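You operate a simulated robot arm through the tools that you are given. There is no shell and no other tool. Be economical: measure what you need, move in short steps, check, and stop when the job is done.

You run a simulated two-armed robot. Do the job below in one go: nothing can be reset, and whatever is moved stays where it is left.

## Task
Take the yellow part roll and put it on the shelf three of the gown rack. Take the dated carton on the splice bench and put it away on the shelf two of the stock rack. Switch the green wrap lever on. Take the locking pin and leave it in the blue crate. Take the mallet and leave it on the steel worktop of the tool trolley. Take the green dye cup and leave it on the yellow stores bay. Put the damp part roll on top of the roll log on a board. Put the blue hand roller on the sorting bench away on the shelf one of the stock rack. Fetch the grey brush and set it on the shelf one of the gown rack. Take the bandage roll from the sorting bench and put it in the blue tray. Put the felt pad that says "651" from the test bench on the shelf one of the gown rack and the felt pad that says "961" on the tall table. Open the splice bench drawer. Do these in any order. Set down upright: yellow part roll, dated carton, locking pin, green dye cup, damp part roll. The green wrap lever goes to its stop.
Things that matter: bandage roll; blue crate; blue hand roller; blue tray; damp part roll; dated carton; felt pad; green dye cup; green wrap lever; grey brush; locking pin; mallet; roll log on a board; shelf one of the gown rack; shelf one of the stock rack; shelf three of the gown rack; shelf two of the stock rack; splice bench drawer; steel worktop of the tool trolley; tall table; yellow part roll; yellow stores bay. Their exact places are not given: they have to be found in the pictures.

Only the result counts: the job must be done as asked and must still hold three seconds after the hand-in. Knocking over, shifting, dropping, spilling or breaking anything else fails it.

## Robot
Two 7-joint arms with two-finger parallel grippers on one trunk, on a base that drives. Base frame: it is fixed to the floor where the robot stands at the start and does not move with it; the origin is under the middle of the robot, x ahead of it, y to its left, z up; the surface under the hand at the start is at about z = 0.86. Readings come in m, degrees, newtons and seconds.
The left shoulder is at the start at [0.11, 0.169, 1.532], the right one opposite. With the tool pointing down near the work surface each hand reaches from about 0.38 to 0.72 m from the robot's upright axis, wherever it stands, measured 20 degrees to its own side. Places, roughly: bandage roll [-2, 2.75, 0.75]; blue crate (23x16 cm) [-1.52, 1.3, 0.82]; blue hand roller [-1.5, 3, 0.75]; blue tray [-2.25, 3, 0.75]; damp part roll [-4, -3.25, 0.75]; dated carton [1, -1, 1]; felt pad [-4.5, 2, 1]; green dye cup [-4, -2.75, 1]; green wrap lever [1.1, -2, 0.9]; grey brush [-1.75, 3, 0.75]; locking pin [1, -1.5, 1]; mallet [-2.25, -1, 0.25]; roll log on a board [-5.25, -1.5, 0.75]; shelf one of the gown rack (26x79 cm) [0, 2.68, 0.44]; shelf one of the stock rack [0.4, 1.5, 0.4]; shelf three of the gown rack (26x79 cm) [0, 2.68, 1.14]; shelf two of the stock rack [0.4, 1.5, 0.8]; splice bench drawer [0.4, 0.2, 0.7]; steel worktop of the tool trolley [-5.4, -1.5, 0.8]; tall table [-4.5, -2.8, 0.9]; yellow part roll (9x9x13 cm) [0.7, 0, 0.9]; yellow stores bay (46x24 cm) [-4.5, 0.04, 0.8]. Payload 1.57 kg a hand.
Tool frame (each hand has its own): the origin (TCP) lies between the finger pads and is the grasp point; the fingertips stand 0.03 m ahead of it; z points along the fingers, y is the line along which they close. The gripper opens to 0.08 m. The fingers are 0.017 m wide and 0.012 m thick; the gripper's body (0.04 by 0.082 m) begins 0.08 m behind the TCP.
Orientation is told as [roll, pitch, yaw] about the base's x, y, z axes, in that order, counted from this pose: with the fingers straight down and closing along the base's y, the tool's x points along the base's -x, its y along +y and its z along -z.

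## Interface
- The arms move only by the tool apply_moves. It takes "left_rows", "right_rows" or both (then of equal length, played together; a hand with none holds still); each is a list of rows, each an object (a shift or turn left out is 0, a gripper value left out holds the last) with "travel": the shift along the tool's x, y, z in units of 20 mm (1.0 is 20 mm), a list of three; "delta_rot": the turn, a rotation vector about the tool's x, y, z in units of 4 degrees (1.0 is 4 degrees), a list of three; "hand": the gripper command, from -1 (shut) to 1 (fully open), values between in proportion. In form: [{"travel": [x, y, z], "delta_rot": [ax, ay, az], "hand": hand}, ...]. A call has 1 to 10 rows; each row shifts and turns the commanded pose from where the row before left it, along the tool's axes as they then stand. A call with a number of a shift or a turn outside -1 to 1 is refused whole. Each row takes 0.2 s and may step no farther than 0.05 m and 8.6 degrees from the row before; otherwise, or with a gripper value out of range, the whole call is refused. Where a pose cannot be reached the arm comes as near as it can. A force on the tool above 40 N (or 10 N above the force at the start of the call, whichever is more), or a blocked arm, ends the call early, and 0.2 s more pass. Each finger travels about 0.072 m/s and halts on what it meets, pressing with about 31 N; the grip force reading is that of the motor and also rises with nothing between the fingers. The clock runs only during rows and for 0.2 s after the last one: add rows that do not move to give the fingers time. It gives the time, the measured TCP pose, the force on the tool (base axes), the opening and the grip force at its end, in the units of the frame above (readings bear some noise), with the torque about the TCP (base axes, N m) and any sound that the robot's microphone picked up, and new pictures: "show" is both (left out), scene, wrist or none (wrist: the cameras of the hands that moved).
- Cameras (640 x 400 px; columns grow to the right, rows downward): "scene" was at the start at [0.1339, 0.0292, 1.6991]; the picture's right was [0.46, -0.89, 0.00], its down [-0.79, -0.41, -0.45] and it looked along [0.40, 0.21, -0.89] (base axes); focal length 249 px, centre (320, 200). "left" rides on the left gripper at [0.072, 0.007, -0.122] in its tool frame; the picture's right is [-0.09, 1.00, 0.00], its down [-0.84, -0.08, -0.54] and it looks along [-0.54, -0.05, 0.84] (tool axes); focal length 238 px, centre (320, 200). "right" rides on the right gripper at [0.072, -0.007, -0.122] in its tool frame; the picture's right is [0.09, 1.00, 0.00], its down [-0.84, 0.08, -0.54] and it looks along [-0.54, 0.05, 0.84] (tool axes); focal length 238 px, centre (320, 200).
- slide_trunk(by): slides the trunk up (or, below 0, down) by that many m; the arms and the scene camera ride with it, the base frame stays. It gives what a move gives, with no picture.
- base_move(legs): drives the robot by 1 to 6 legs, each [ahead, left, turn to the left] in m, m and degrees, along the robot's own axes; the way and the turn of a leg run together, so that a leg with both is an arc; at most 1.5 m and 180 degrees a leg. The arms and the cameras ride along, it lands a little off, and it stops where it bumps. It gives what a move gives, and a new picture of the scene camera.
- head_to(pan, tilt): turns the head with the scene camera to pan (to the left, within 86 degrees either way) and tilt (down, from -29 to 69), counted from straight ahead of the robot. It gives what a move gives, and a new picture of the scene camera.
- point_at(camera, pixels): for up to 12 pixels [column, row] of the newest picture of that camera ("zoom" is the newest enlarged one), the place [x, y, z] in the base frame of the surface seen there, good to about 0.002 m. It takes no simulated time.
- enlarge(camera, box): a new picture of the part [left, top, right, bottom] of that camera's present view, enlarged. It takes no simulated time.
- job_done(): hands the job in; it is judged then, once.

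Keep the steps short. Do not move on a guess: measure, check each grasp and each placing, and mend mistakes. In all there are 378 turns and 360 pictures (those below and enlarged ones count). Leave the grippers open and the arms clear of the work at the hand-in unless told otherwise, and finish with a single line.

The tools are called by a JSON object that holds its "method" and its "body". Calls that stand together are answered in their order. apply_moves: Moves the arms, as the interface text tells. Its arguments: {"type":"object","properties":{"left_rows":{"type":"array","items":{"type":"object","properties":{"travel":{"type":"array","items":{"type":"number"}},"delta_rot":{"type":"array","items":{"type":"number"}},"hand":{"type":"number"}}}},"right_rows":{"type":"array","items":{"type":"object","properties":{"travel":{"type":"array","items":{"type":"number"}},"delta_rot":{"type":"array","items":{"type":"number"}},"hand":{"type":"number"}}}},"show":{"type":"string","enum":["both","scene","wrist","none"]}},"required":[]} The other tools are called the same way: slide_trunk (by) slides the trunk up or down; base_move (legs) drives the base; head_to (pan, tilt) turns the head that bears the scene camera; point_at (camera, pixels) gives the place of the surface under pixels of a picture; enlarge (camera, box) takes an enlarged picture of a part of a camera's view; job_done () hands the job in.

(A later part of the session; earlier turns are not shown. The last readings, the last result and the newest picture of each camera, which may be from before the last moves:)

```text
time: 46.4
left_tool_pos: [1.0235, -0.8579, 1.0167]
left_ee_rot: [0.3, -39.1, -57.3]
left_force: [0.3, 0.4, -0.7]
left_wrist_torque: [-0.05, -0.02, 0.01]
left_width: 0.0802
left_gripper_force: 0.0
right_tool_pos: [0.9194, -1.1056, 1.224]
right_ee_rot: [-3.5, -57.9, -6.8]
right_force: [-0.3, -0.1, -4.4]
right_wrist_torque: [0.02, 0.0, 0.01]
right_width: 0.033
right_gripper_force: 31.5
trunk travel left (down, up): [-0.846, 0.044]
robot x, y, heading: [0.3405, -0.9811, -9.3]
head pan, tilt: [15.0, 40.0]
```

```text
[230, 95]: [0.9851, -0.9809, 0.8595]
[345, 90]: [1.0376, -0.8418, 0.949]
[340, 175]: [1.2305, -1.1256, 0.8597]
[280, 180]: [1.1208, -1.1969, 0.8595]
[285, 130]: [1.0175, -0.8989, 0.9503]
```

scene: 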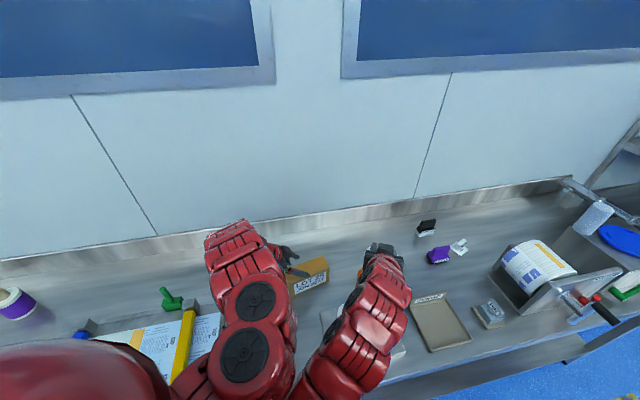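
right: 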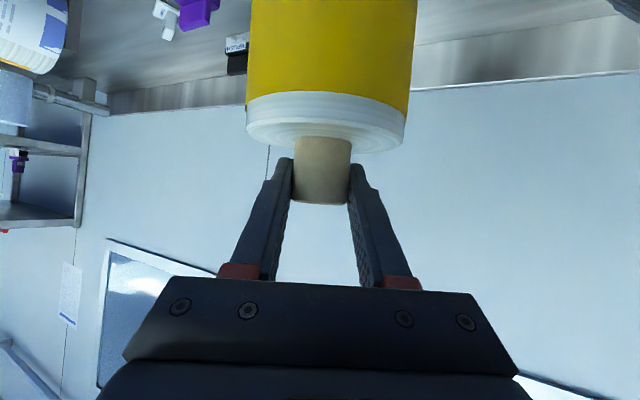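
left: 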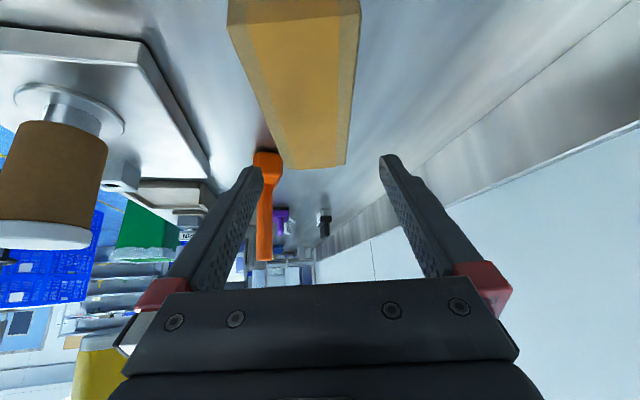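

The right hand was limited by being too folded; move it forward and right instead (still 1.1 m+ high under the roll).

{"method": "apply_moves", "body": {"right_rows": [{"travel": [-0.3, -0.6, 0.8]}, {"travel": [-0.3, -0.8, 0.6]}, {"travel": [-0.3, -1, 0.5]}, {"travel": [-0.3, -1, 0.5]}, {"travel": [-0.3, -1, 0.5]}, {"travel": [-0.3, -1, 0.5]}, {"travel": [-0.3, -1, 0.5]}, {"travel": [-0.3, -1, 0.5]}, {"travel": [-0.3, -1, 0.3]}, {"travel": [-0.3, -1, 0.3]}], "show": "scene"}}

```text
time: 48.6
left_tool_pos: [1.0252, -0.8597, 1.0167]
left_ee_rot: [0.1, -39.2, -57.3]
left_force: [0.5, -0.1, 0.2]
left_wrist_torque: [-0.01, 0.01, 0.02]
left_width: 0.08
left_gripper_force: 0.1
right_tool_pos: [1.0042, -1.3104, 1.2265]
right_ee_rot: [-3.2, -57.9, -7.1]
right_force: [0.1, -0.7, -4.7]
right_wrist_torque: [-0.01, 0.0, 0.04]
right_width: 0.0333
right_gripper_force: 30.9
trunk travel left (down, up): [-0.846, 0.044]
robot x, y, heading: [0.3391, -0.9827, -9.2]
head pan, tilt: [15.0, 40.0]
```

scene: 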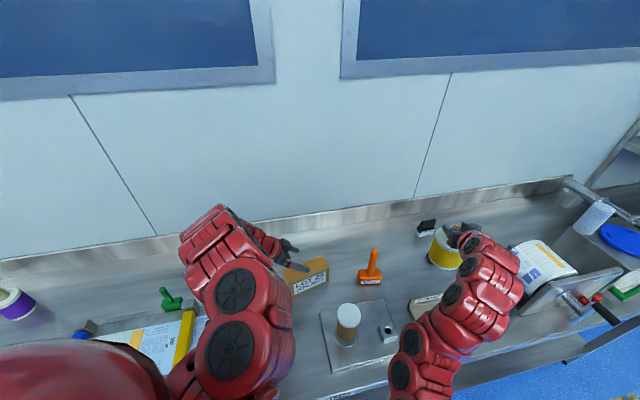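

{"method": "point_at", "body": {"camera": "left", "pixels": [[236, 40], [354, 30], [343, 158], [290, 162], [300, 5], [320, 162], [252, 90], [348, 110]]}}

```text
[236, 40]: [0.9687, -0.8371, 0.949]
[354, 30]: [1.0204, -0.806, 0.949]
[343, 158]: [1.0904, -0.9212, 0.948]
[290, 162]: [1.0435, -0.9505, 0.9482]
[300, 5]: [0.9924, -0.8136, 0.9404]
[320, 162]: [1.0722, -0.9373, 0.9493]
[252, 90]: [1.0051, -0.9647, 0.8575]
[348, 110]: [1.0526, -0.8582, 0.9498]
```

{"method": "apply_moves", "body": {"left_rows": [{"travel": [0, -0.22, 0], "delta_rot": [0.18, 0, 0.24]}, {"travel": [0.7, 0, 0.85]}, {"travel": [0.7, 0, 0.85]}, {"travel": [0.7, 0, 0.85]}], "show": "wrist"}}

```text
time: 49.6
left_tool_pos: [1.0212, -0.858, 0.9498]
left_ee_rot: [0.3, -39.1, -58.8]
left_force: [0.4, 0.1, 0.0]
left_wrist_torque: [-0.04, 0.01, 0.0]
left_width: 0.0801
left_gripper_force: 0.1
right_tool_pos: [1.004, -1.3095, 1.2258]
right_ee_rot: [-3.3, -57.9, -6.9]
right_force: [-0.2, -0.7, -4.9]
right_wrist_torque: [0.04, -0.05, -0.02]
right_width: 0.0332
right_gripper_force: 30.9
trunk travel left (down, up): [-0.846, 0.044]
robot x, y, heading: [0.3401, -0.9793, -9.0]
head pan, tilt: [15.0, 40.0]
```

left: 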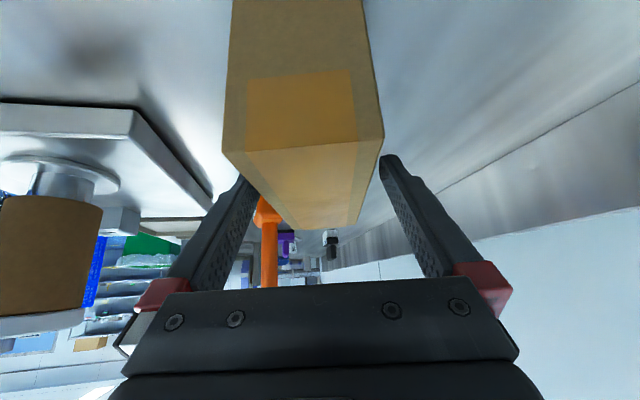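

{"method": "apply_moves", "body": {"left_rows": [{"travel": [0.65, 0, 0.8]}, {"travel": [0.1, 0, 0.15]}, {"hand": -1}, {"hand": -1}, {"hand": -1}], "show": "wrist"}}

```text
time: 50.8
left_tool_pos: [1.021, -0.8589, 0.9248]
left_ee_rot: [0.1, -39.0, -58.6]
left_force: [-0.3, -0.5, -0.6]
left_wrist_torque: [-0.09, 0.01, -0.07]
left_width: 0.0658
left_gripper_force: 30.1
right_tool_pos: [1.0044, -1.3103, 1.2262]
right_ee_rot: [-3.3, -57.9, -6.9]
right_force: [0.3, 0.1, -5.5]
right_wrist_torque: [0.02, -0.04, 0.04]
right_width: 0.0333
right_gripper_force: 30.8
trunk travel left (down, up): [-0.846, 0.044]
robot x, y, heading: [0.3395, -0.9818, -9.3]
head pan, tilt: [15.0, 40.0]
```

left: 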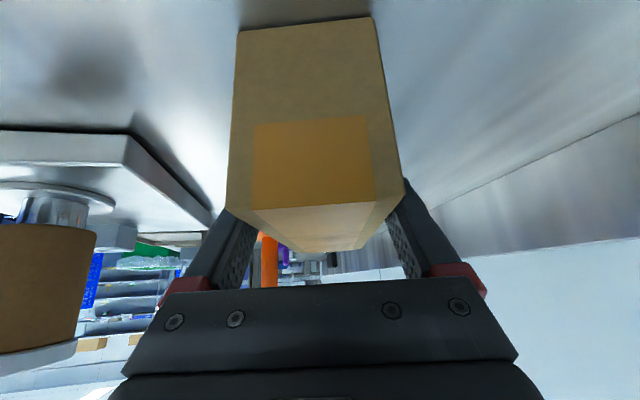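

{"method": "apply_moves", "body": {"left_rows": [{"travel": [-0.62, 0, -0.78]}, {"travel": [-0.62, 0, -0.78]}, {"travel": [-0.62, 0, -0.78]}, {"travel": [-0.62, 0, -0.78]}, {"travel": [-0.62, 0, -0.78]}, {"travel": [-0.62, 0, -0.78]}, {"travel": [-0.62, 0, -0.78]}], "show": "scene"}}

```text
time: 52.4
left_tool_pos: [1.0428, -0.8516, 1.049]
left_ee_rot: [0.1, -39.1, -58.6]
left_force: [-0.6, -0.8, -2.6]
left_wrist_torque: [0.06, 0.03, 0.01]
left_width: 0.0657
left_gripper_force: 31.0
left hand out of reach, approached as far as the arm can: row 5, 6, 7
right_tool_pos: [1.0052, -1.3093, 1.2278]
right_ee_rot: [-3.3, -57.9, -6.8]
right_force: [1.0, -0.3, -3.8]
right_wrist_torque: [0.02, -0.01, -0.01]
right_width: 0.0333
right_gripper_force: 30.8
trunk travel left (down, up): [-0.846, 0.044]
robot x, y, heading: [0.3419, -0.9825, -9.1]
head pan, tilt: [15.0, 40.0]
```

scene: 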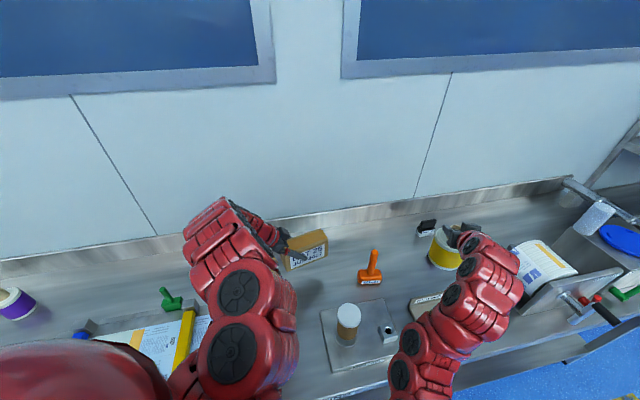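

Carton lifted clear (force −2.6 N). Raise the trunk a bit and back away, then look.

{"method": "slide_trunk", "body": {"by": 0.043}}

{"method": "base_move", "body": {"legs": [[-0.55, 0, 0], [0, 0, 28.2]]}}

{"method": "head_to", "body": {"pan": 75, "tilt": 35}}

```text
time: 53.3
left_tool_pos: [1.0439, -0.8529, 1.0903]
left_ee_rot: [0.0, -39.1, -58.7]
left_force: [0.2, 0.5, -3.1]
left_wrist_torque: [0.06, 0.07, 0.03]
left_width: 0.0659
left_gripper_force: 30.7
right_tool_pos: [1.006, -1.3103, 1.2695]
right_ee_rot: [-3.2, -57.8, -6.9]
right_force: [-0.5, -0.3, -3.9]
right_wrist_torque: [0.01, 0.01, -0.01]
right_width: 0.0334
right_gripper_force: 31.0
trunk travel left (down, up): [-0.889, 0.001]
robot x, y, heading: [0.3388, -0.9822, -9.2]
head pan, tilt: [15.0, 40.0]
```

```text
time: 57.9
left_tool_pos: [0.3492, -0.4441, 1.0906]
left_ee_rot: [0.1, -39.1, -30.6]
left_force: [0.3, -0.6, -2.3]
left_wrist_torque: [0.01, 0.08, -0.01]
left_width: 0.0655
left_gripper_force: 31.0
right_tool_pos: [0.5318, -0.867, 1.27]
right_ee_rot: [-3.3, -57.8, 21.2]
right_force: [0.1, 0.2, -4.6]
right_wrist_torque: [0.02, -0.05, -0.01]
right_width: 0.0331
right_gripper_force: 30.2
trunk travel left (down, up): [-0.889, 0.001]
robot x, y, heading: [-0.211, -0.8887, 18.7]
head pan, tilt: [15.0, 40.0]
```

scene: 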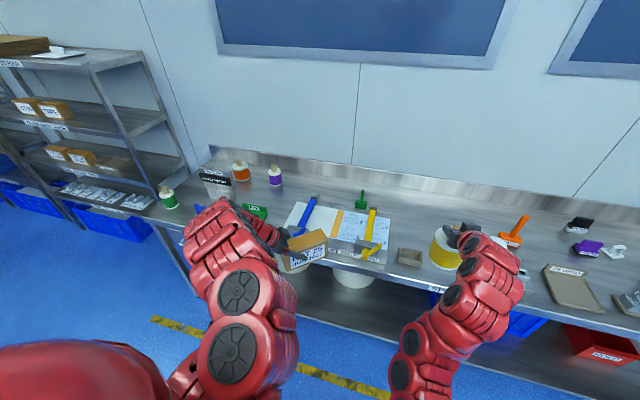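

```text
time: 59.2
left_tool_pos: [0.3498, -0.4444, 1.0913]
left_ee_rot: [0.1, -39.1, -30.5]
left_force: [0.7, -0.8, -1.6]
left_wrist_torque: [0.01, 0.06, 0.0]
left_width: 0.0659
left_gripper_force: 31.3
right_tool_pos: [0.5304, -0.8664, 1.2691]
right_ee_rot: [-3.4, -57.9, 21.2]
right_force: [0.0, 0.3, -5.1]
right_wrist_torque: [0.02, -0.03, -0.03]
right_width: 0.0331
right_gripper_force: 30.7
trunk travel left (down, up): [-0.889, 0.001]
robot x, y, heading: [-0.2072, -0.8924, 18.7]
head pan, tilt: [75.0, 35.0]
```

scene: 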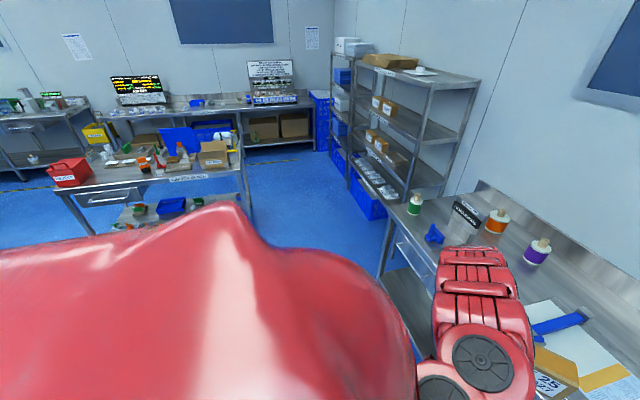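

{"method": "point_at", "body": {"camera": "scene", "pixels": [[410, 180], [425, 140], [380, 155], [350, 170], [425, 160], [445, 150], [240, 150], [235, 185], [332, 145], [345, 160], [400, 245], [320, 165]]}}

{"method": "enlarge", "body": {"camera": "scene", "box": [320, 30, 490, 230]}}

{"method": "enlarge", "body": {"camera": "scene", "box": [0, 60, 330, 240]}}

```text
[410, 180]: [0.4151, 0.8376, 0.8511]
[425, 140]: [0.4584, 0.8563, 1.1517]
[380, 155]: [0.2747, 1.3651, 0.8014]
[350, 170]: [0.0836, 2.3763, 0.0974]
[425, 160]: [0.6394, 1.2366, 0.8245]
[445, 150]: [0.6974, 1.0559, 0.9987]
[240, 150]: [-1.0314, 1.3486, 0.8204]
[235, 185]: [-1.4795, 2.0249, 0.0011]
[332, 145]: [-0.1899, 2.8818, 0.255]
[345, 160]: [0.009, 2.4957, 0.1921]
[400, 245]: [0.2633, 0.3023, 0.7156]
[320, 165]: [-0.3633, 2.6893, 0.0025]
```

```text
2.00 times, centred on (405, 130) of scene
```

zoom: 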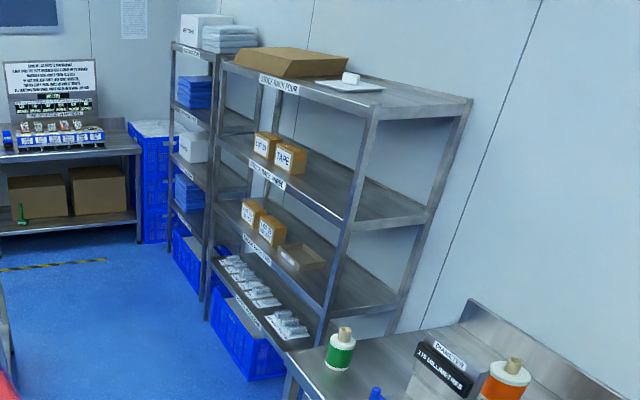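

```text
1.94 times, centred on (165, 150) of scene
```

zoom: 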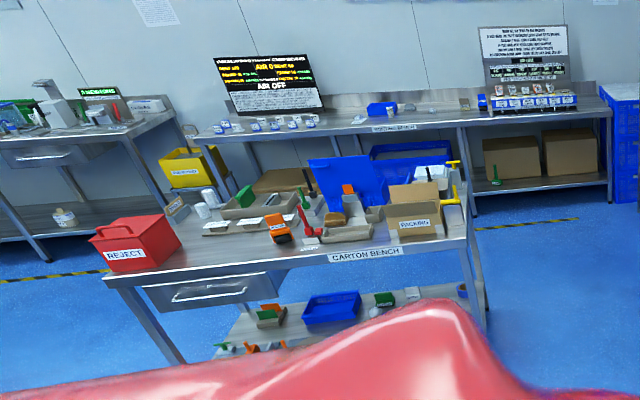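

{"method": "point_at", "body": {"camera": "zoom", "pixels": [[120, 250], [300, 250]]}}

{"method": "enlarge", "body": {"camera": "scene", "box": [320, 30, 440, 230]}}

```text
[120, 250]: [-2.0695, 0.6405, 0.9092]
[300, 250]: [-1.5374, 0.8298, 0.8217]
```

```text
2.00 times, centred on (380, 130) of scene
```

zoom: 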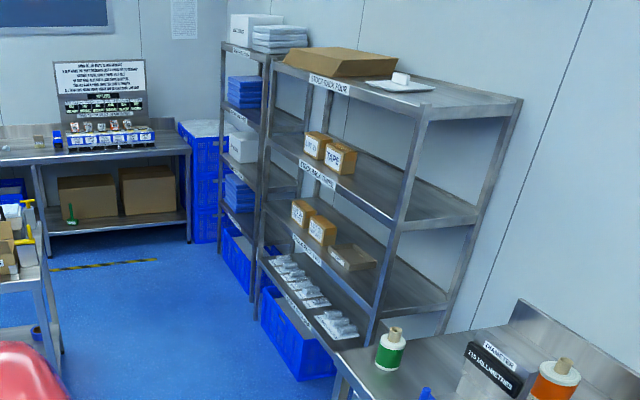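

{"method": "point_at", "body": {"camera": "zoom", "pixels": [[305, 246], [350, 283], [298, 308], [350, 350], [318, 172], [370, 205], [240, 52], [236, 110], [235, 165], [236, 213], [250, 240], [360, 262]]}}

```text
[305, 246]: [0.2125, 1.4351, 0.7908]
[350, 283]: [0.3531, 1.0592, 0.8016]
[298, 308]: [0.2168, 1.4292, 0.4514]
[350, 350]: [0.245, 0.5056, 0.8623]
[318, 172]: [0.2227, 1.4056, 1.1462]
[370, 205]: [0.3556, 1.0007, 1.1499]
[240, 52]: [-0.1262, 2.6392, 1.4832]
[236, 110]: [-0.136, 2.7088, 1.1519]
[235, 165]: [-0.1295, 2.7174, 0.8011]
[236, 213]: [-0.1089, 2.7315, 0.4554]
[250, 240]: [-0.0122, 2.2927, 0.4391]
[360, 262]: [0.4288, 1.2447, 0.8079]
```

Stock rack front plane and shelf heights are clear (two ≈0.80, one ≈0.45, gown three ≈1.15). Drive left along the bench to stand before the stock rack.

{"method": "base_move", "body": {"legs": [[0, 1.0, 0], [0, 0.75, 0]]}}

{"method": "head_to", "body": {"pan": 5, "tilt": 38}}

```text
time: 68.1
left_tool_pos: [-0.2555, 1.2194, 1.0905]
left_ee_rot: [0.1, -39.1, -29.0]
left_force: [0.7, -0.2, -1.7]
left_wrist_torque: [0.03, 0.07, -0.02]
left_width: 0.066
left_gripper_force: 30.9
right_tool_pos: [-0.0617, 0.8027, 1.2694]
right_ee_rot: [-3.3, -57.9, 22.7]
right_force: [0.0, 0.3, -4.6]
right_wrist_torque: [-0.03, -0.03, -0.01]
right_width: 0.0333
right_gripper_force: 31.0
trunk travel left (down, up): [-0.889, 0.001]
robot x, y, heading: [-0.8057, 0.7601, 20.5]
head pan, tilt: [75.0, 35.0]
```

scene: 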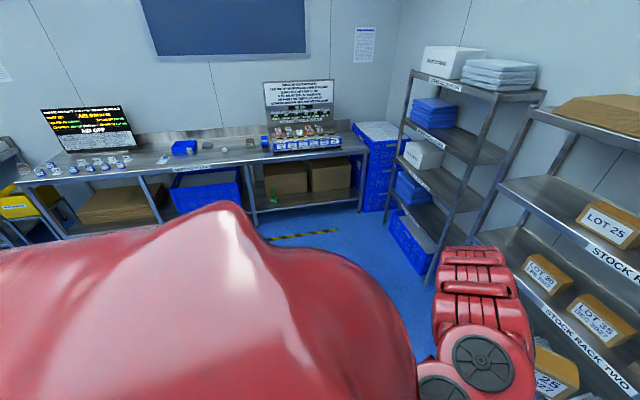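

```text
time: 69.5
left_tool_pos: [-0.2558, 1.2191, 1.0902]
left_ee_rot: [0.0, -39.1, -28.9]
left_force: [-0.1, 0.0, -2.3]
left_wrist_torque: [0.01, 0.07, -0.01]
left_width: 0.0659
left_gripper_force: 30.9
right_tool_pos: [-0.062, 0.8026, 1.2684]
right_ee_rot: [-3.2, -57.9, 22.8]
right_force: [0.7, 0.5, -4.7]
right_wrist_torque: [-0.02, 0.02, -0.02]
right_width: 0.0332
right_gripper_force: 30.7
trunk travel left (down, up): [-0.889, 0.001]
robot x, y, heading: [-0.8037, 0.7618, 20.2]
head pan, tilt: [5.0, 38.0]
```

scene: 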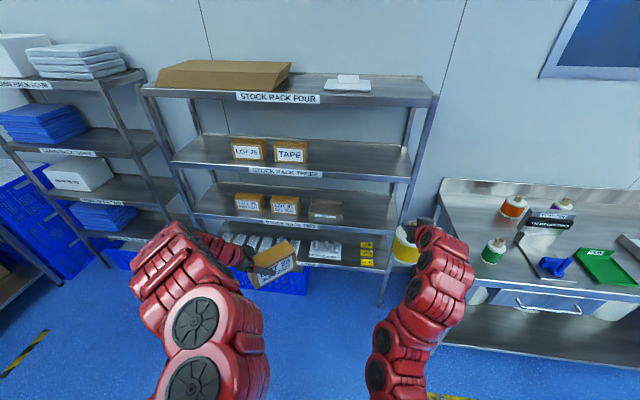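

{"method": "enlarge", "body": {"camera": "scene", "box": [140, 180, 440, 320]}}

{"method": "point_at", "body": {"camera": "scene", "pixels": [[344, 210], [340, 222], [390, 215], [388, 225], [365, 218], [232, 212], [205, 200], [200, 212], [237, 212], [272, 212], [300, 212], [310, 220]]}}

```text
2.13 times, centred on (290, 250) of scene
```

zoom: 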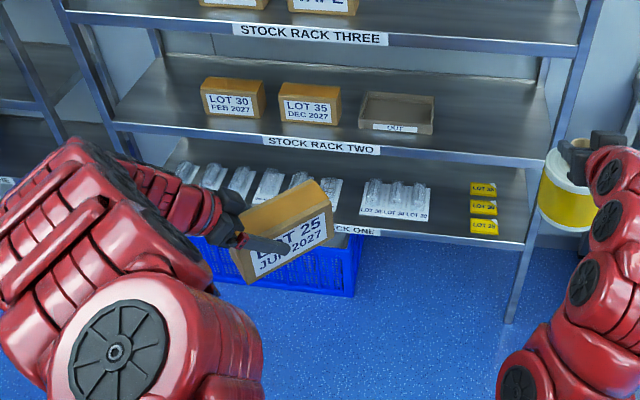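

```text
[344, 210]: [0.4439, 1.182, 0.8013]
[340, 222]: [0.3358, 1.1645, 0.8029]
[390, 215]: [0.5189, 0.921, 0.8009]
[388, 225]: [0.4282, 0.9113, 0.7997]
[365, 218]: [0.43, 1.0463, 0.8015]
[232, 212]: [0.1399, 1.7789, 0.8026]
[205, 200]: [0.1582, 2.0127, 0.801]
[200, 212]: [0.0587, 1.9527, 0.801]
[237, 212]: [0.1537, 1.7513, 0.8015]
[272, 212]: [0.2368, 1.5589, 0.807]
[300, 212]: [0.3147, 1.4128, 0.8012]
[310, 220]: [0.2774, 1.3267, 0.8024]
```

Free spot on shelf two at right, u≈0.84 (≈(0.44, 1.04)). I turn the left hand to face the rack and swing the right hand with the roll out to the right.

{"method": "apply_moves", "body": {"left_rows": [{"travel": [0, -1, 0], "delta_rot": [-0.757, 0, -0.931]}, {"travel": [0, -1, 0], "delta_rot": [-0.757, 0, -0.931]}, {"travel": [0, -1, 0], "delta_rot": [-0.757, 0, -0.931]}, {"travel": [0, -1, 0], "delta_rot": [-0.757, 0, -0.931]}, {"travel": [0, -1, 0], "delta_rot": [-0.757, 0, -0.931]}, {"travel": [0, -1, 0], "delta_rot": [-0.757, 0, -0.931]}, {"travel": [0, -1, 0], "delta_rot": [-0.757, 0, -0.931]}, {"travel": [0, -1, 0], "delta_rot": [-0.757, 0, -0.931]}, {"travel": [0, -1, 0], "delta_rot": [-0.757, 0, -0.931]}, {"travel": [0, -1, 0], "delta_rot": [-0.757, 0, -0.931]}], "right_rows": [{"travel": [0, -1, 0], "delta_rot": [0.954, 0, 0.596]}, {"travel": [0, -1, 0], "delta_rot": [0.954, 0, 0.596]}, {"travel": [0, -1, 0], "delta_rot": [0.954, 0, 0.596]}, {"travel": [0, -1, 0], "delta_rot": [0.954, 0, 0.596]}, {"travel": [0, -1, 0], "delta_rot": [0.954, 0, 0.596]}, {"travel": [0, -1, 0], "delta_rot": [0.954, 0, 0.596]}, {"travel": [0, -1, 0], "delta_rot": [0.954, 0, 0.596]}, {"travel": [0, -1, 0], "delta_rot": [0.954, 0, 0.596]}, {"travel": [0, -1, 0], "delta_rot": [0.954, 0, 0.596]}, {"travel": [0, -1, 0], "delta_rot": [0.954, 0, 0.596]}], "show": "scene"}}

```text
time: 71.7
left_tool_pos: [-0.1603, 1.1623, 1.0601]
left_ee_rot: [0.4, -39.5, 16.8]
left_force: [0.8, -0.2, -1.5]
left_wrist_torque: [-0.01, 0.07, -0.01]
left_width: 0.0658
left_gripper_force: 30.9
left hand out of reach, approached as far as the arm can: row 1, 2, 3, 4, 5, 6, 7, 8, 9, 10
right_tool_pos: [-0.0646, 0.6052, 1.2761]
right_ee_rot: [-2.5, -59.1, -22.8]
right_force: [0.9, 0.4, -5.1]
right_wrist_torque: [0.0, -0.03, -0.01]
right_width: 0.0328
right_gripper_force: 31.0
trunk travel left (down, up): [-0.889, 0.001]
robot x, y, heading: [-0.8007, 0.7604, 20.2]
head pan, tilt: [5.0, 38.0]
```

scene: 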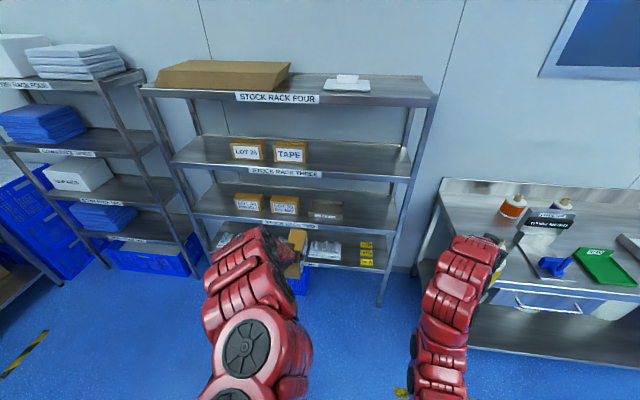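

{"method": "slide_trunk", "body": {"by": -0.1}}

{"method": "apply_moves", "body": {"left_rows": [{"travel": [0.964, 0, 0.13]}, {"travel": [0.964, 0, 0.13]}, {"travel": [0.964, 0, 0.13]}, {"travel": [0.964, 0, 0.13]}, {"travel": [0.964, 0, 0.13]}, {"travel": [0.964, 0, 0.13], "delta_rot": [-0.32, 0, -0.39]}], "show": "none"}}

{"method": "base_move", "body": {"legs": [[0, -0.322, 0], [0.4, 0, 0]]}}

```text
time: 73.0
left_tool_pos: [-0.1604, 1.1623, 0.961]
left_ee_rot: [0.3, -39.5, 16.9]
left_force: [-0.1, 0.2, -2.6]
left_wrist_torque: [0.01, 0.05, -0.01]
left_width: 0.0657
left_gripper_force: 31.6
right_tool_pos: [-0.0653, 0.6076, 1.1765]
right_ee_rot: [-2.7, -59.2, -22.8]
right_force: [-0.3, 0.1, -5.8]
right_wrist_torque: [0.03, -0.03, 0.01]
right_width: 0.0331
right_gripper_force: 30.8
trunk travel left (down, up): [-0.789, 0.101]
robot x, y, heading: [-0.806, 0.7597, 20.1]
head pan, tilt: [5.0, 38.0]
```

```text
time: 74.4
left_tool_pos: [-0.2145, 1.1431, 0.863]
left_ee_rot: [0.3, -39.6, 18.9]
left_force: [-0.5, -0.6, -2.7]
left_wrist_torque: [-0.01, 0.07, 0.01]
left_width: 0.0659
left_gripper_force: 30.7
left hand out of reach, approached as far as the arm can: row 1, 2, 3, 4, 6
right_tool_pos: [-0.0639, 0.6057, 1.1751]
right_ee_rot: [-2.6, -59.2, -22.8]
right_force: [-0.3, -0.8, -4.4]
right_wrist_torque: [0.0, 0.0, -0.01]
right_width: 0.033
right_gripper_force: 31.7
trunk travel left (down, up): [-0.789, 0.101]
robot x, y, heading: [-0.8028, 0.7611, 20.3]
head pan, tilt: [5.0, 38.0]
```

```text
time: 78.7
left_tool_pos: [0.2741, 0.9932, 0.8651]
left_ee_rot: [0.3, -39.6, 19.2]
left_force: [-13.4, -6.5, 3.8]
left_wrist_torque: [-0.47, 0.4, -0.62]
left_width: 0.0659
left_gripper_force: 31.2
right_tool_pos: [0.425, 0.4587, 1.1774]
right_ee_rot: [-2.5, -59.3, -22.7]
right_force: [0.3, 0.2, -4.5]
right_wrist_torque: [0.03, 0.0, -0.02]
right_width: 0.033
right_gripper_force: 31.0
trunk travel left (down, up): [-0.789, 0.101]
robot x, y, heading: [-0.3107, 0.6026, 20.6]
head pan, tilt: [5.0, 38.0]
```

scene: 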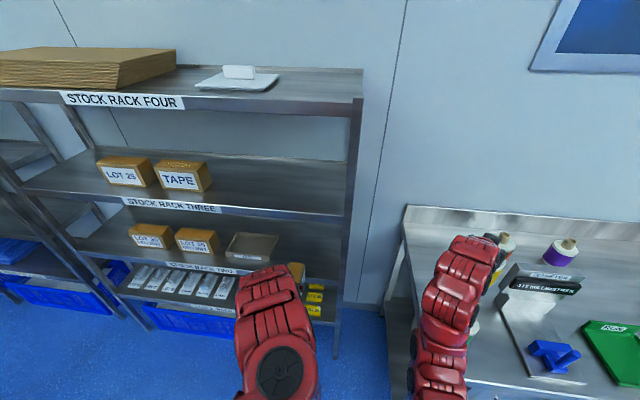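

The carton's front met the shelf edge (13 N). Back off, raise 3 cm, look with the wrist camera.

{"method": "base_move", "body": {"legs": [[-0.08, 0, 0]]}}

{"method": "slide_trunk", "body": {"by": 0.035}}

{"method": "enlarge", "body": {"camera": "left", "box": [0, 0, 640, 400]}}

```text
time: 79.7
left_tool_pos: [0.2009, 0.9666, 0.863]
left_ee_rot: [0.3, -39.6, 19.2]
left_force: [-0.2, 0.0, -2.1]
left_wrist_torque: [-0.02, 0.03, 0.02]
left_width: 0.0658
left_gripper_force: 30.8
right_tool_pos: [0.3536, 0.4319, 1.1765]
right_ee_rot: [-2.7, -59.1, -22.5]
right_force: [-0.3, -0.3, -4.7]
right_wrist_torque: [-0.01, -0.01, -0.01]
right_width: 0.033
right_gripper_force: 31.0
trunk travel left (down, up): [-0.789, 0.101]
robot x, y, heading: [-0.3834, 0.5804, 20.6]
head pan, tilt: [5.0, 38.0]
```

scene: 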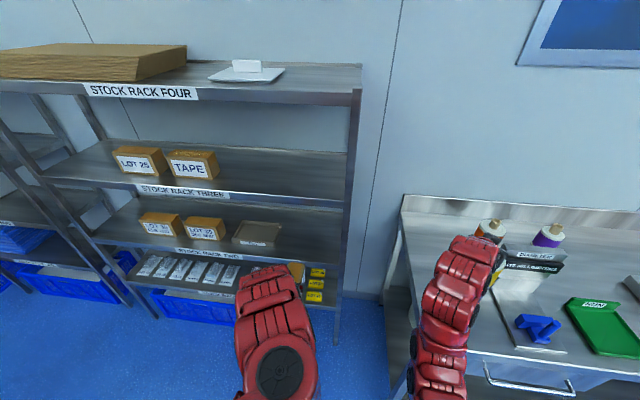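

```text
time: 80.5
left_tool_pos: [0.2021, 0.9656, 0.8982]
left_ee_rot: [0.3, -39.6, 19.1]
left_force: [0.3, -0.3, -1.4]
left_wrist_torque: [-0.03, 0.01, 0.0]
left_width: 0.0658
left_gripper_force: 30.8
right_tool_pos: [0.3533, 0.4318, 1.2104]
right_ee_rot: [-2.7, -59.2, -22.5]
right_force: [0.0, -0.3, -4.2]
right_wrist_torque: [0.04, 0.02, -0.01]
right_width: 0.0332
right_gripper_force: 30.5
trunk travel left (down, up): [-0.824, 0.066]
robot x, y, heading: [-0.3853, 0.578, 20.5]
head pan, tilt: [5.0, 38.0]
```

```text
1.00 times, centred on (320, 200) of left (not enlarged: the box is as wide or as high as the picture)
```

zoom: 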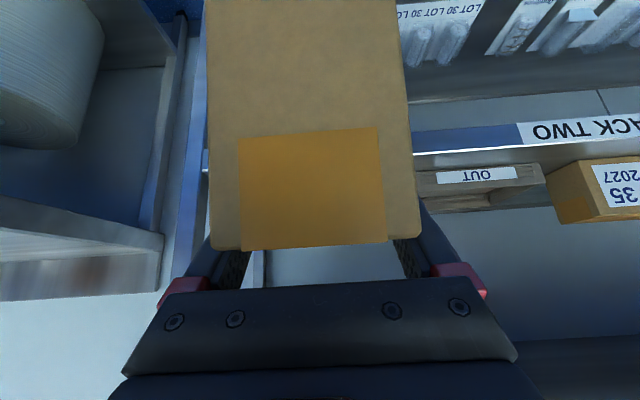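

{"method": "base_move", "body": {"legs": [[0.24, -0.01, 0]]}}

{"method": "enlarge", "body": {"camera": "left", "box": [0, 0, 640, 400]}}

```text
time: 82.3
left_tool_pos: [0.4263, 1.0397, 0.9004]
left_ee_rot: [0.3, -39.6, 19.1]
left_force: [-0.2, 0.0, -2.2]
left_wrist_torque: [-0.04, 0.05, 0.0]
left_width: 0.0659
left_gripper_force: 31.0
right_tool_pos: [0.5766, 0.5041, 1.2113]
right_ee_rot: [-2.6, -59.2, -22.6]
right_force: [-0.5, 0.2, -4.0]
right_wrist_torque: [0.01, 0.0, 0.02]
right_width: 0.0333
right_gripper_force: 30.8
trunk travel left (down, up): [-0.824, 0.066]
robot x, y, heading: [-0.1598, 0.6545, 20.7]
head pan, tilt: [5.0, 38.0]
```

scene: 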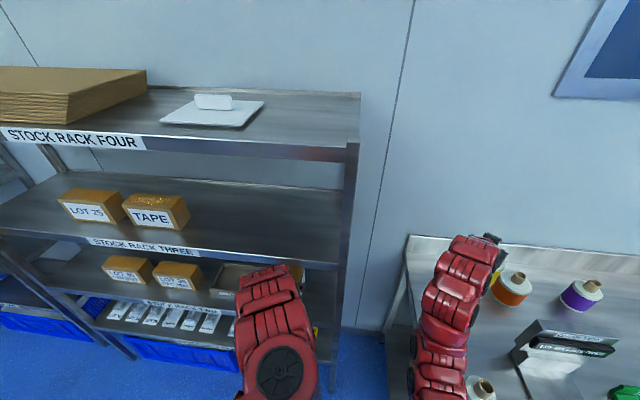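

```text
1.00 times, centred on (320, 200) of left (not enlarged: the box is as wide or as high as the picture)
```

zoom: 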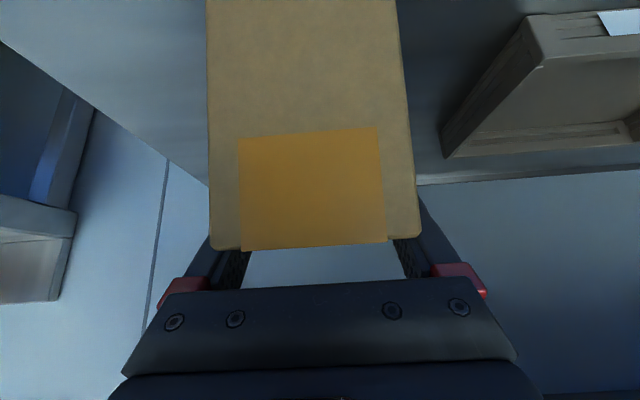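

{"method": "slide_trunk", "body": {"by": -0.031}}

{"method": "apply_moves", "body": {"left_rows": [{"travel": [0.095, 0, 0.115]}, {"travel": [0.095, 0, 0.115]}], "show": "none"}}

```text
time: 83.0
left_tool_pos: [0.4257, 1.0378, 0.87]
left_ee_rot: [0.2, -39.8, 19.0]
left_force: [-6.7, -1.7, 16.9]
left_wrist_torque: [-0.25, -1.18, -0.26]
left_width: 0.0655
left_gripper_force: 31.0
right_tool_pos: [0.5764, 0.5037, 1.182]
right_ee_rot: [-2.5, -59.2, -22.8]
right_force: [-0.3, -0.3, -4.6]
right_wrist_torque: [-0.01, 0.0, -0.02]
right_width: 0.0332
right_gripper_force: 31.0
trunk travel left (down, up): [-0.793, 0.097]
robot x, y, heading: [-0.1593, 0.6539, 20.5]
head pan, tilt: [5.0, 38.0]
```

```text
time: 83.6
left_tool_pos: [0.4231, 1.039, 0.863]
left_ee_rot: [0.3, -39.7, 19.1]
left_force: [-5.8, -2.9, 15.7]
left_wrist_torque: [-0.2, -1.22, -0.32]
left_width: 0.0659
left_gripper_force: 30.7
right_tool_pos: [0.5762, 0.5028, 1.1824]
right_ee_rot: [-2.4, -59.3, -22.8]
right_force: [0.3, -0.3, -4.6]
right_wrist_torque: [0.0, -0.02, -0.01]
right_width: 0.0331
right_gripper_force: 30.4
trunk travel left (down, up): [-0.793, 0.097]
robot x, y, heading: [-0.1601, 0.6571, 20.6]
head pan, tilt: [5.0, 38.0]
```

{"method": "apply_moves", "body": {"left_rows": [{"hand": 1}, {"hand": 1}, {"hand": 1}], "show": "wrist"}}

{"method": "base_move", "body": {"legs": [[-0.4, 0, 0]]}}

```text
time: 84.4
left_tool_pos: [0.4256, 1.0392, 0.8628]
left_ee_rot: [0.3, -39.6, 19.1]
left_force: [0.6, 0.5, 0.3]
left_wrist_torque: [0.02, 0.0, 0.02]
left_width: 0.0799
left_gripper_force: 0.0
right_tool_pos: [0.5798, 0.505, 1.179]
right_ee_rot: [-2.7, -59.1, -22.7]
right_force: [-1.0, 0.9, -4.5]
right_wrist_torque: [0.0, -0.02, -0.01]
right_width: 0.033
right_gripper_force: 31.6
trunk travel left (down, up): [-0.793, 0.097]
robot x, y, heading: [-0.163, 0.6507, 20.6]
head pan, tilt: [5.0, 38.0]
```

left: 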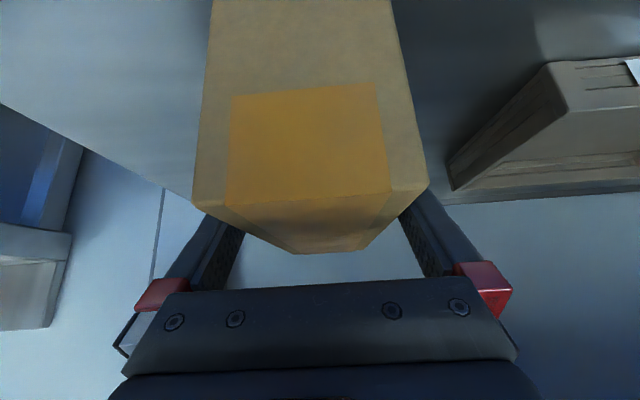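

```text
time: 86.9
left_tool_pos: [0.0619, 0.8994, 0.8605]
left_ee_rot: [0.3, -39.6, 18.7]
left_force: [-0.4, -0.6, 0.1]
left_wrist_torque: [0.03, 0.08, 0.0]
left_width: 0.08
left_gripper_force: 0.1
right_tool_pos: [0.2104, 0.3631, 1.1788]
right_ee_rot: [-2.7, -59.1, -23.0]
right_force: [0.0, 0.2, -5.5]
right_wrist_torque: [0.0, 0.0, 0.03]
right_width: 0.033
right_gripper_force: 30.6
trunk travel left (down, up): [-0.793, 0.097]
robot x, y, heading: [-0.5292, 0.519, 20.2]
head pan, tilt: [5.0, 38.0]
```

scene: 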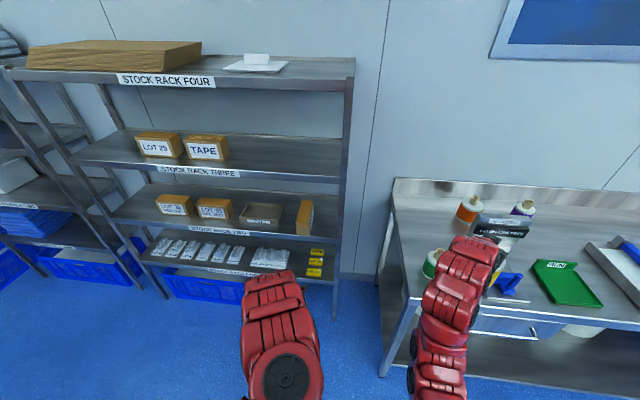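

Carton stands on shelf two. Now tuck the left hand (pointing down, closer) and bring the right hand with the roll to face forward.

{"method": "apply_moves", "body": {"left_rows": [{"travel": [0.94, 0, -0.34], "delta_rot": [0, 1, 0]}, {"travel": [0.94, 0, -0.34], "delta_rot": [0, 1, 0]}, {"travel": [0.94, 0, -0.34], "delta_rot": [0, 1, 0]}, {"travel": [0.94, 0, -0.34], "delta_rot": [0, 1, 0]}, {"travel": [0.94, 0, -0.34], "delta_rot": [0, 1, 0]}, {"travel": [0.94, 0, -0.34], "delta_rot": [0, 1, 0]}, {"travel": [0.94, 0, -0.34], "delta_rot": [0, 1, 0]}, {"travel": [0.94, 0, -0.34], "delta_rot": [0, 1, 0]}, {"travel": [0.94, 0, -0.34], "delta_rot": [0, 1, 0]}, {"travel": [0.94, 0, -0.34], "delta_rot": [0, 0.9, 0]}], "right_rows": [{"travel": [0, 0.8, 0], "delta_rot": [-0.9, 0, -0.54]}, {"travel": [0, 0.8, 0], "delta_rot": [-0.9, 0, -0.54]}, {"travel": [0, 0.8, 0], "delta_rot": [-0.9, 0, -0.54]}, {"travel": [0, 0.8, 0], "delta_rot": [-0.9, 0, -0.54]}, {"travel": [0, 0.8, 0], "delta_rot": [-0.9, 0, -0.54]}, {"travel": [0, 0.8, 0], "delta_rot": [-0.9, 0, -0.54]}, {"travel": [0, 0.8, 0], "delta_rot": [-0.9, 0, -0.54]}, {"travel": [0, 0.8, 0], "delta_rot": [-0.9, 0, -0.54]}, {"travel": [0, 0.8, 0], "delta_rot": [-0.9, 0, -0.54]}, {"travel": [0, 0.8, 0], "delta_rot": [-0.9, 0, -0.54]}], "show": "none"}}

{"method": "slide_trunk", "body": {"by": 0.09}}

{"method": "base_move", "body": {"legs": [[-0.25, 0, 0], [0, 1.0, 0], [0, 0.8, -1]]}}

```text
time: 89.1
left_tool_pos: [-0.0739, 0.879, 0.8532]
left_ee_rot: [0.2, 0.1, 18.9]
left_force: [0.7, -0.2, 0.2]
left_wrist_torque: [-0.01, -0.01, 0.01]
left_width: 0.08
left_gripper_force: 0.0
left hand out of reach, approached as far as the arm can: row 1, 2, 3, 4, 5, 7, 8, 9, 10
right_tool_pos: [0.2265, 0.5194, 1.1755]
right_ee_rot: [-2.2, -58.2, 18.7]
right_force: [-0.1, 0.8, -4.7]
right_wrist_torque: [0.01, -0.02, 0.0]
right_width: 0.0329
right_gripper_force: 31.0
trunk travel left (down, up): [-0.793, 0.097]
robot x, y, heading: [-0.5247, 0.5162, 20.2]
head pan, tilt: [5.0, 38.0]
```

```text
time: 90.3
left_tool_pos: [-0.0723, 0.8773, 0.9441]
left_ee_rot: [0.3, 0.0, 18.9]
left_force: [-0.3, 0.5, 0.1]
left_wrist_torque: [0.01, 0.0, 0.02]
left_width: 0.08
left_gripper_force: 0.1
right_tool_pos: [0.2258, 0.519, 1.2657]
right_ee_rot: [-2.0, -58.1, 18.6]
right_force: [-0.6, 0.2, -4.4]
right_wrist_torque: [-0.01, 0.03, 0.02]
right_width: 0.0329
right_gripper_force: 30.7
trunk travel left (down, up): [-0.883, 0.007]
robot x, y, heading: [-0.527, 0.5149, 20.3]
head pan, tilt: [5.0, 38.0]
```

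```text
time: 94.6
left_tool_pos: [-0.4352, 1.1354, 0.9443]
left_ee_rot: [0.4, -0.1, 21.4]
left_force: [0.5, -0.3, -0.1]
left_wrist_torque: [0.04, 0.02, -0.02]
left_width: 0.08
left_gripper_force: 0.1
right_tool_pos: [-0.1212, 0.7882, 1.2651]
right_ee_rot: [-2.0, -58.1, 20.7]
right_force: [0.3, -0.1, -4.8]
right_wrist_torque: [0.02, 0.02, 0.03]
right_width: 0.0329
right_gripper_force: 30.7
trunk travel left (down, up): [-0.883, 0.007]
robot x, y, heading: [-0.8749, 0.7606, 22.7]
head pan, tilt: [5.0, 38.0]
stopped in leg 2: the robot was blocked; the commanded pose is now the measured one
```

scene: 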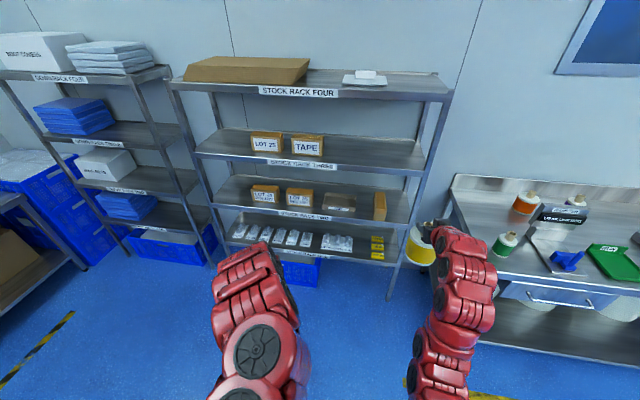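

Blocked on the left; look there.

{"method": "head_to", "body": {"pan": 84, "tilt": 55}}

```text
time: 96.1
left_tool_pos: [-0.4369, 1.1392, 0.9444]
left_ee_rot: [0.0, 0.0, 21.3]
left_force: [-0.4, -0.1, -0.2]
left_wrist_torque: [-0.01, 0.02, -0.02]
left_width: 0.0801
left_gripper_force: 0.1
right_tool_pos: [-0.1221, 0.7938, 1.2663]
right_ee_rot: [-2.3, -58.2, 21.0]
right_force: [0.0, 0.1, -4.3]
right_wrist_torque: [-0.01, 0.0, -0.01]
right_width: 0.0331
right_gripper_force: 31.0
trunk travel left (down, up): [-0.883, 0.007]
robot x, y, heading: [-0.8735, 0.7583, 22.6]
head pan, tilt: [84.0, 55.0]
```

scene: 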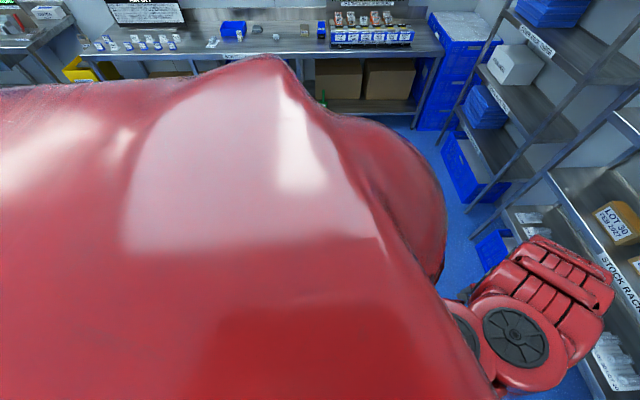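

The carton bench corner is close to my left. I'll turn to face away along the corridor, and back up between the bench and racks.

{"method": "base_move", "body": {"legs": [[0, -0.55, 0], [0, 0, -93.6]]}}

{"method": "base_move", "body": {"legs": [[0, 0.58, 0], [-0.8, 0, 0]]}}

```text
time: 103.3
left_tool_pos: [-0.318, -0.222, 0.9436]
left_ee_rot: [0.2, 0.1, -73.5]
left_force: [-0.1, -0.5, 0.0]
left_wrist_torque: [0.0, 0.03, -0.01]
left_width: 0.0801
left_gripper_force: 0.0
right_tool_pos: [-0.6904, -0.5085, 1.2646]
right_ee_rot: [-2.1, -58.2, -73.9]
right_force: [-1.1, 0.0, -4.4]
right_wrist_torque: [0.02, 0.01, 0.02]
right_width: 0.0329
right_gripper_force: 30.4
trunk travel left (down, up): [-0.883, 0.007]
robot x, y, heading: [-0.6621, 0.2461, -72.1]
head pan, tilt: [84.0, 55.0]
```

scene: 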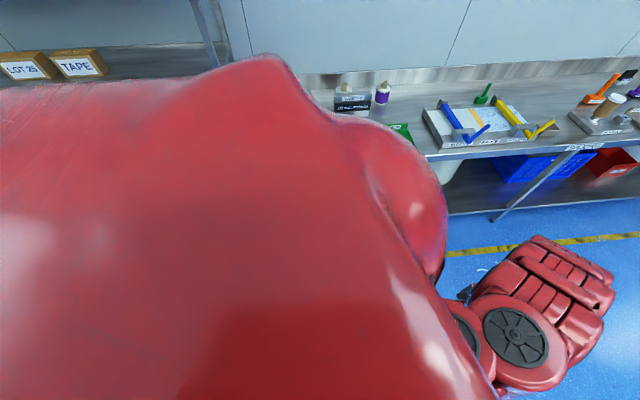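

```text
time: 110.5
left_tool_pos: [-0.0159, 0.7143, 0.9439]
left_ee_rot: [0.2, 0.0, -74.4]
left_force: [-0.8, 0.4, 0.5]
left_wrist_torque: [0.0, 0.02, 0.01]
left_width: 0.08
left_gripper_force: 0.0
right_tool_pos: [-0.393, 0.4358, 1.2649]
right_ee_rot: [-2.2, -58.1, -74.6]
right_force: [-0.3, -0.7, -4.5]
right_wrist_torque: [0.0, 0.02, 0.04]
right_width: 0.033
right_gripper_force: 31.0
trunk travel left (down, up): [-0.883, 0.007]
robot x, y, heading: [-0.3519, 1.1884, -73.1]
head pan, tilt: [84.0, 55.0]
```

scene: 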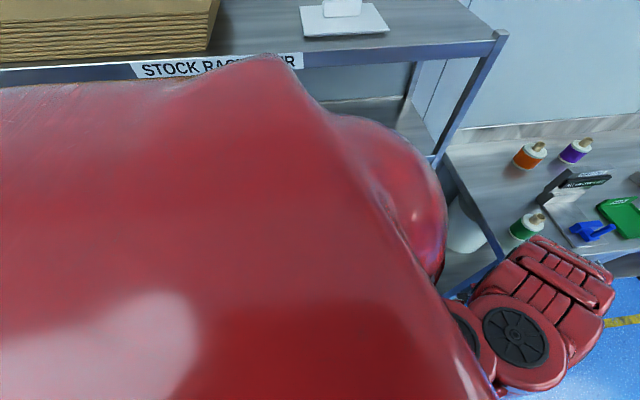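

{"method": "base_move", "body": {"legs": [[-0.7, -0.05, 0], [-0.5, -0.2, 0]]}}

{"method": "base_move", "body": {"legs": [[0, 0, 92]]}}

{"method": "head_to", "body": {"pan": 0, "tilt": 30}}

```text
time: 117.1
left_tool_pos: [-0.6064, 1.7994, 0.9426]
left_ee_rot: [0.3, 0.0, -76.1]
left_force: [0.1, 0.7, 0.3]
left_wrist_torque: [0.03, 0.02, 0.0]
left_width: 0.0799
left_gripper_force: 0.1
right_tool_pos: [-0.9895, 1.5316, 1.2651]
right_ee_rot: [-2.2, -58.1, -76.2]
right_force: [0.5, 0.0, -5.4]
right_wrist_torque: [-0.01, -0.01, 0.01]
right_width: 0.0328
right_gripper_force: 31.3
trunk travel left (down, up): [-0.883, 0.007]
robot x, y, heading: [-0.9278, 2.2811, -74.5]
head pan, tilt: [84.0, 55.0]
```

scene: 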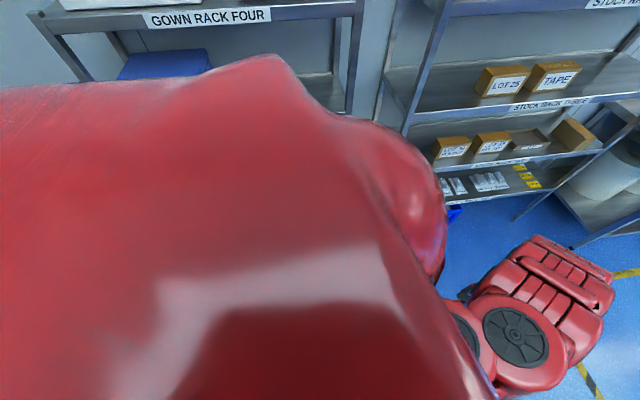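

```text
time: 121.4
left_tool_pos: [-0.4613, 2.6227, 0.9442]
left_ee_rot: [0.1, 0.0, 16.4]
left_force: [-0.3, -0.2, 0.0]
left_wrist_torque: [-0.01, 0.03, -0.01]
left_width: 0.0799
left_gripper_force: 0.1
right_tool_pos: [-0.1753, 2.2528, 1.2654]
right_ee_rot: [-2.2, -58.1, 16.3]
right_force: [-0.6, 0.4, -4.2]
right_wrist_torque: [0.0, 0.0, -0.01]
right_width: 0.0331
right_gripper_force: 30.8
trunk travel left (down, up): [-0.883, 0.007]
robot x, y, heading: [-0.9311, 2.2802, 17.8]
head pan, tilt: [84.0, 55.0]
```

scene: 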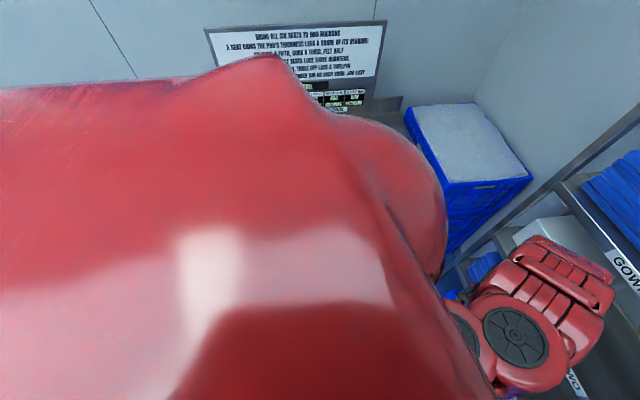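

```text
time: 123.0
left_tool_pos: [-0.4604, 2.6237, 0.9434]
left_ee_rot: [0.1, 0.0, 16.5]
left_force: [0.4, -0.2, -0.6]
left_wrist_torque: [0.01, -0.01, 0.01]
left_width: 0.0801
left_gripper_force: 0.1
right_tool_pos: [-0.1754, 2.2522, 1.2658]
right_ee_rot: [-2.2, -58.2, 16.2]
right_force: [-0.1, 0.0, -4.8]
right_wrist_torque: [-0.01, 0.03, -0.01]
right_width: 0.0331
right_gripper_force: 31.4
trunk travel left (down, up): [-0.883, 0.007]
robot x, y, heading: [-0.9276, 2.2822, 17.8]
head pan, tilt: [0.0, 30.0]
```

scene: 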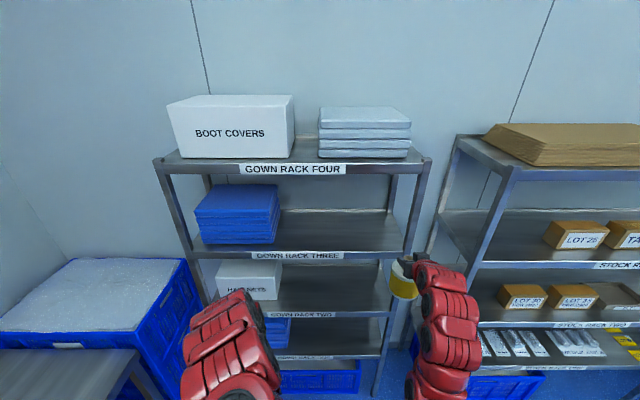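

{"method": "point_at", "body": {"camera": "scene", "pixels": [[345, 228], [345, 243], [390, 240], [300, 225], [280, 240], [405, 250], [300, 255], [345, 213], [320, 290], [320, 325], [340, 345]]}}

```text
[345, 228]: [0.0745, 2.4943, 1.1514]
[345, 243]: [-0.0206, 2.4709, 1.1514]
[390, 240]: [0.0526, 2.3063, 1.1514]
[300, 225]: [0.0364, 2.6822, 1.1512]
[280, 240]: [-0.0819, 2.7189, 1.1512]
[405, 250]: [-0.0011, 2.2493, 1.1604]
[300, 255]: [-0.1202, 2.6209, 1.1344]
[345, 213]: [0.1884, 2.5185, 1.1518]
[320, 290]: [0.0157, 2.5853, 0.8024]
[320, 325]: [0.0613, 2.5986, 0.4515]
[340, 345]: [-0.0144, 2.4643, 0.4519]
```

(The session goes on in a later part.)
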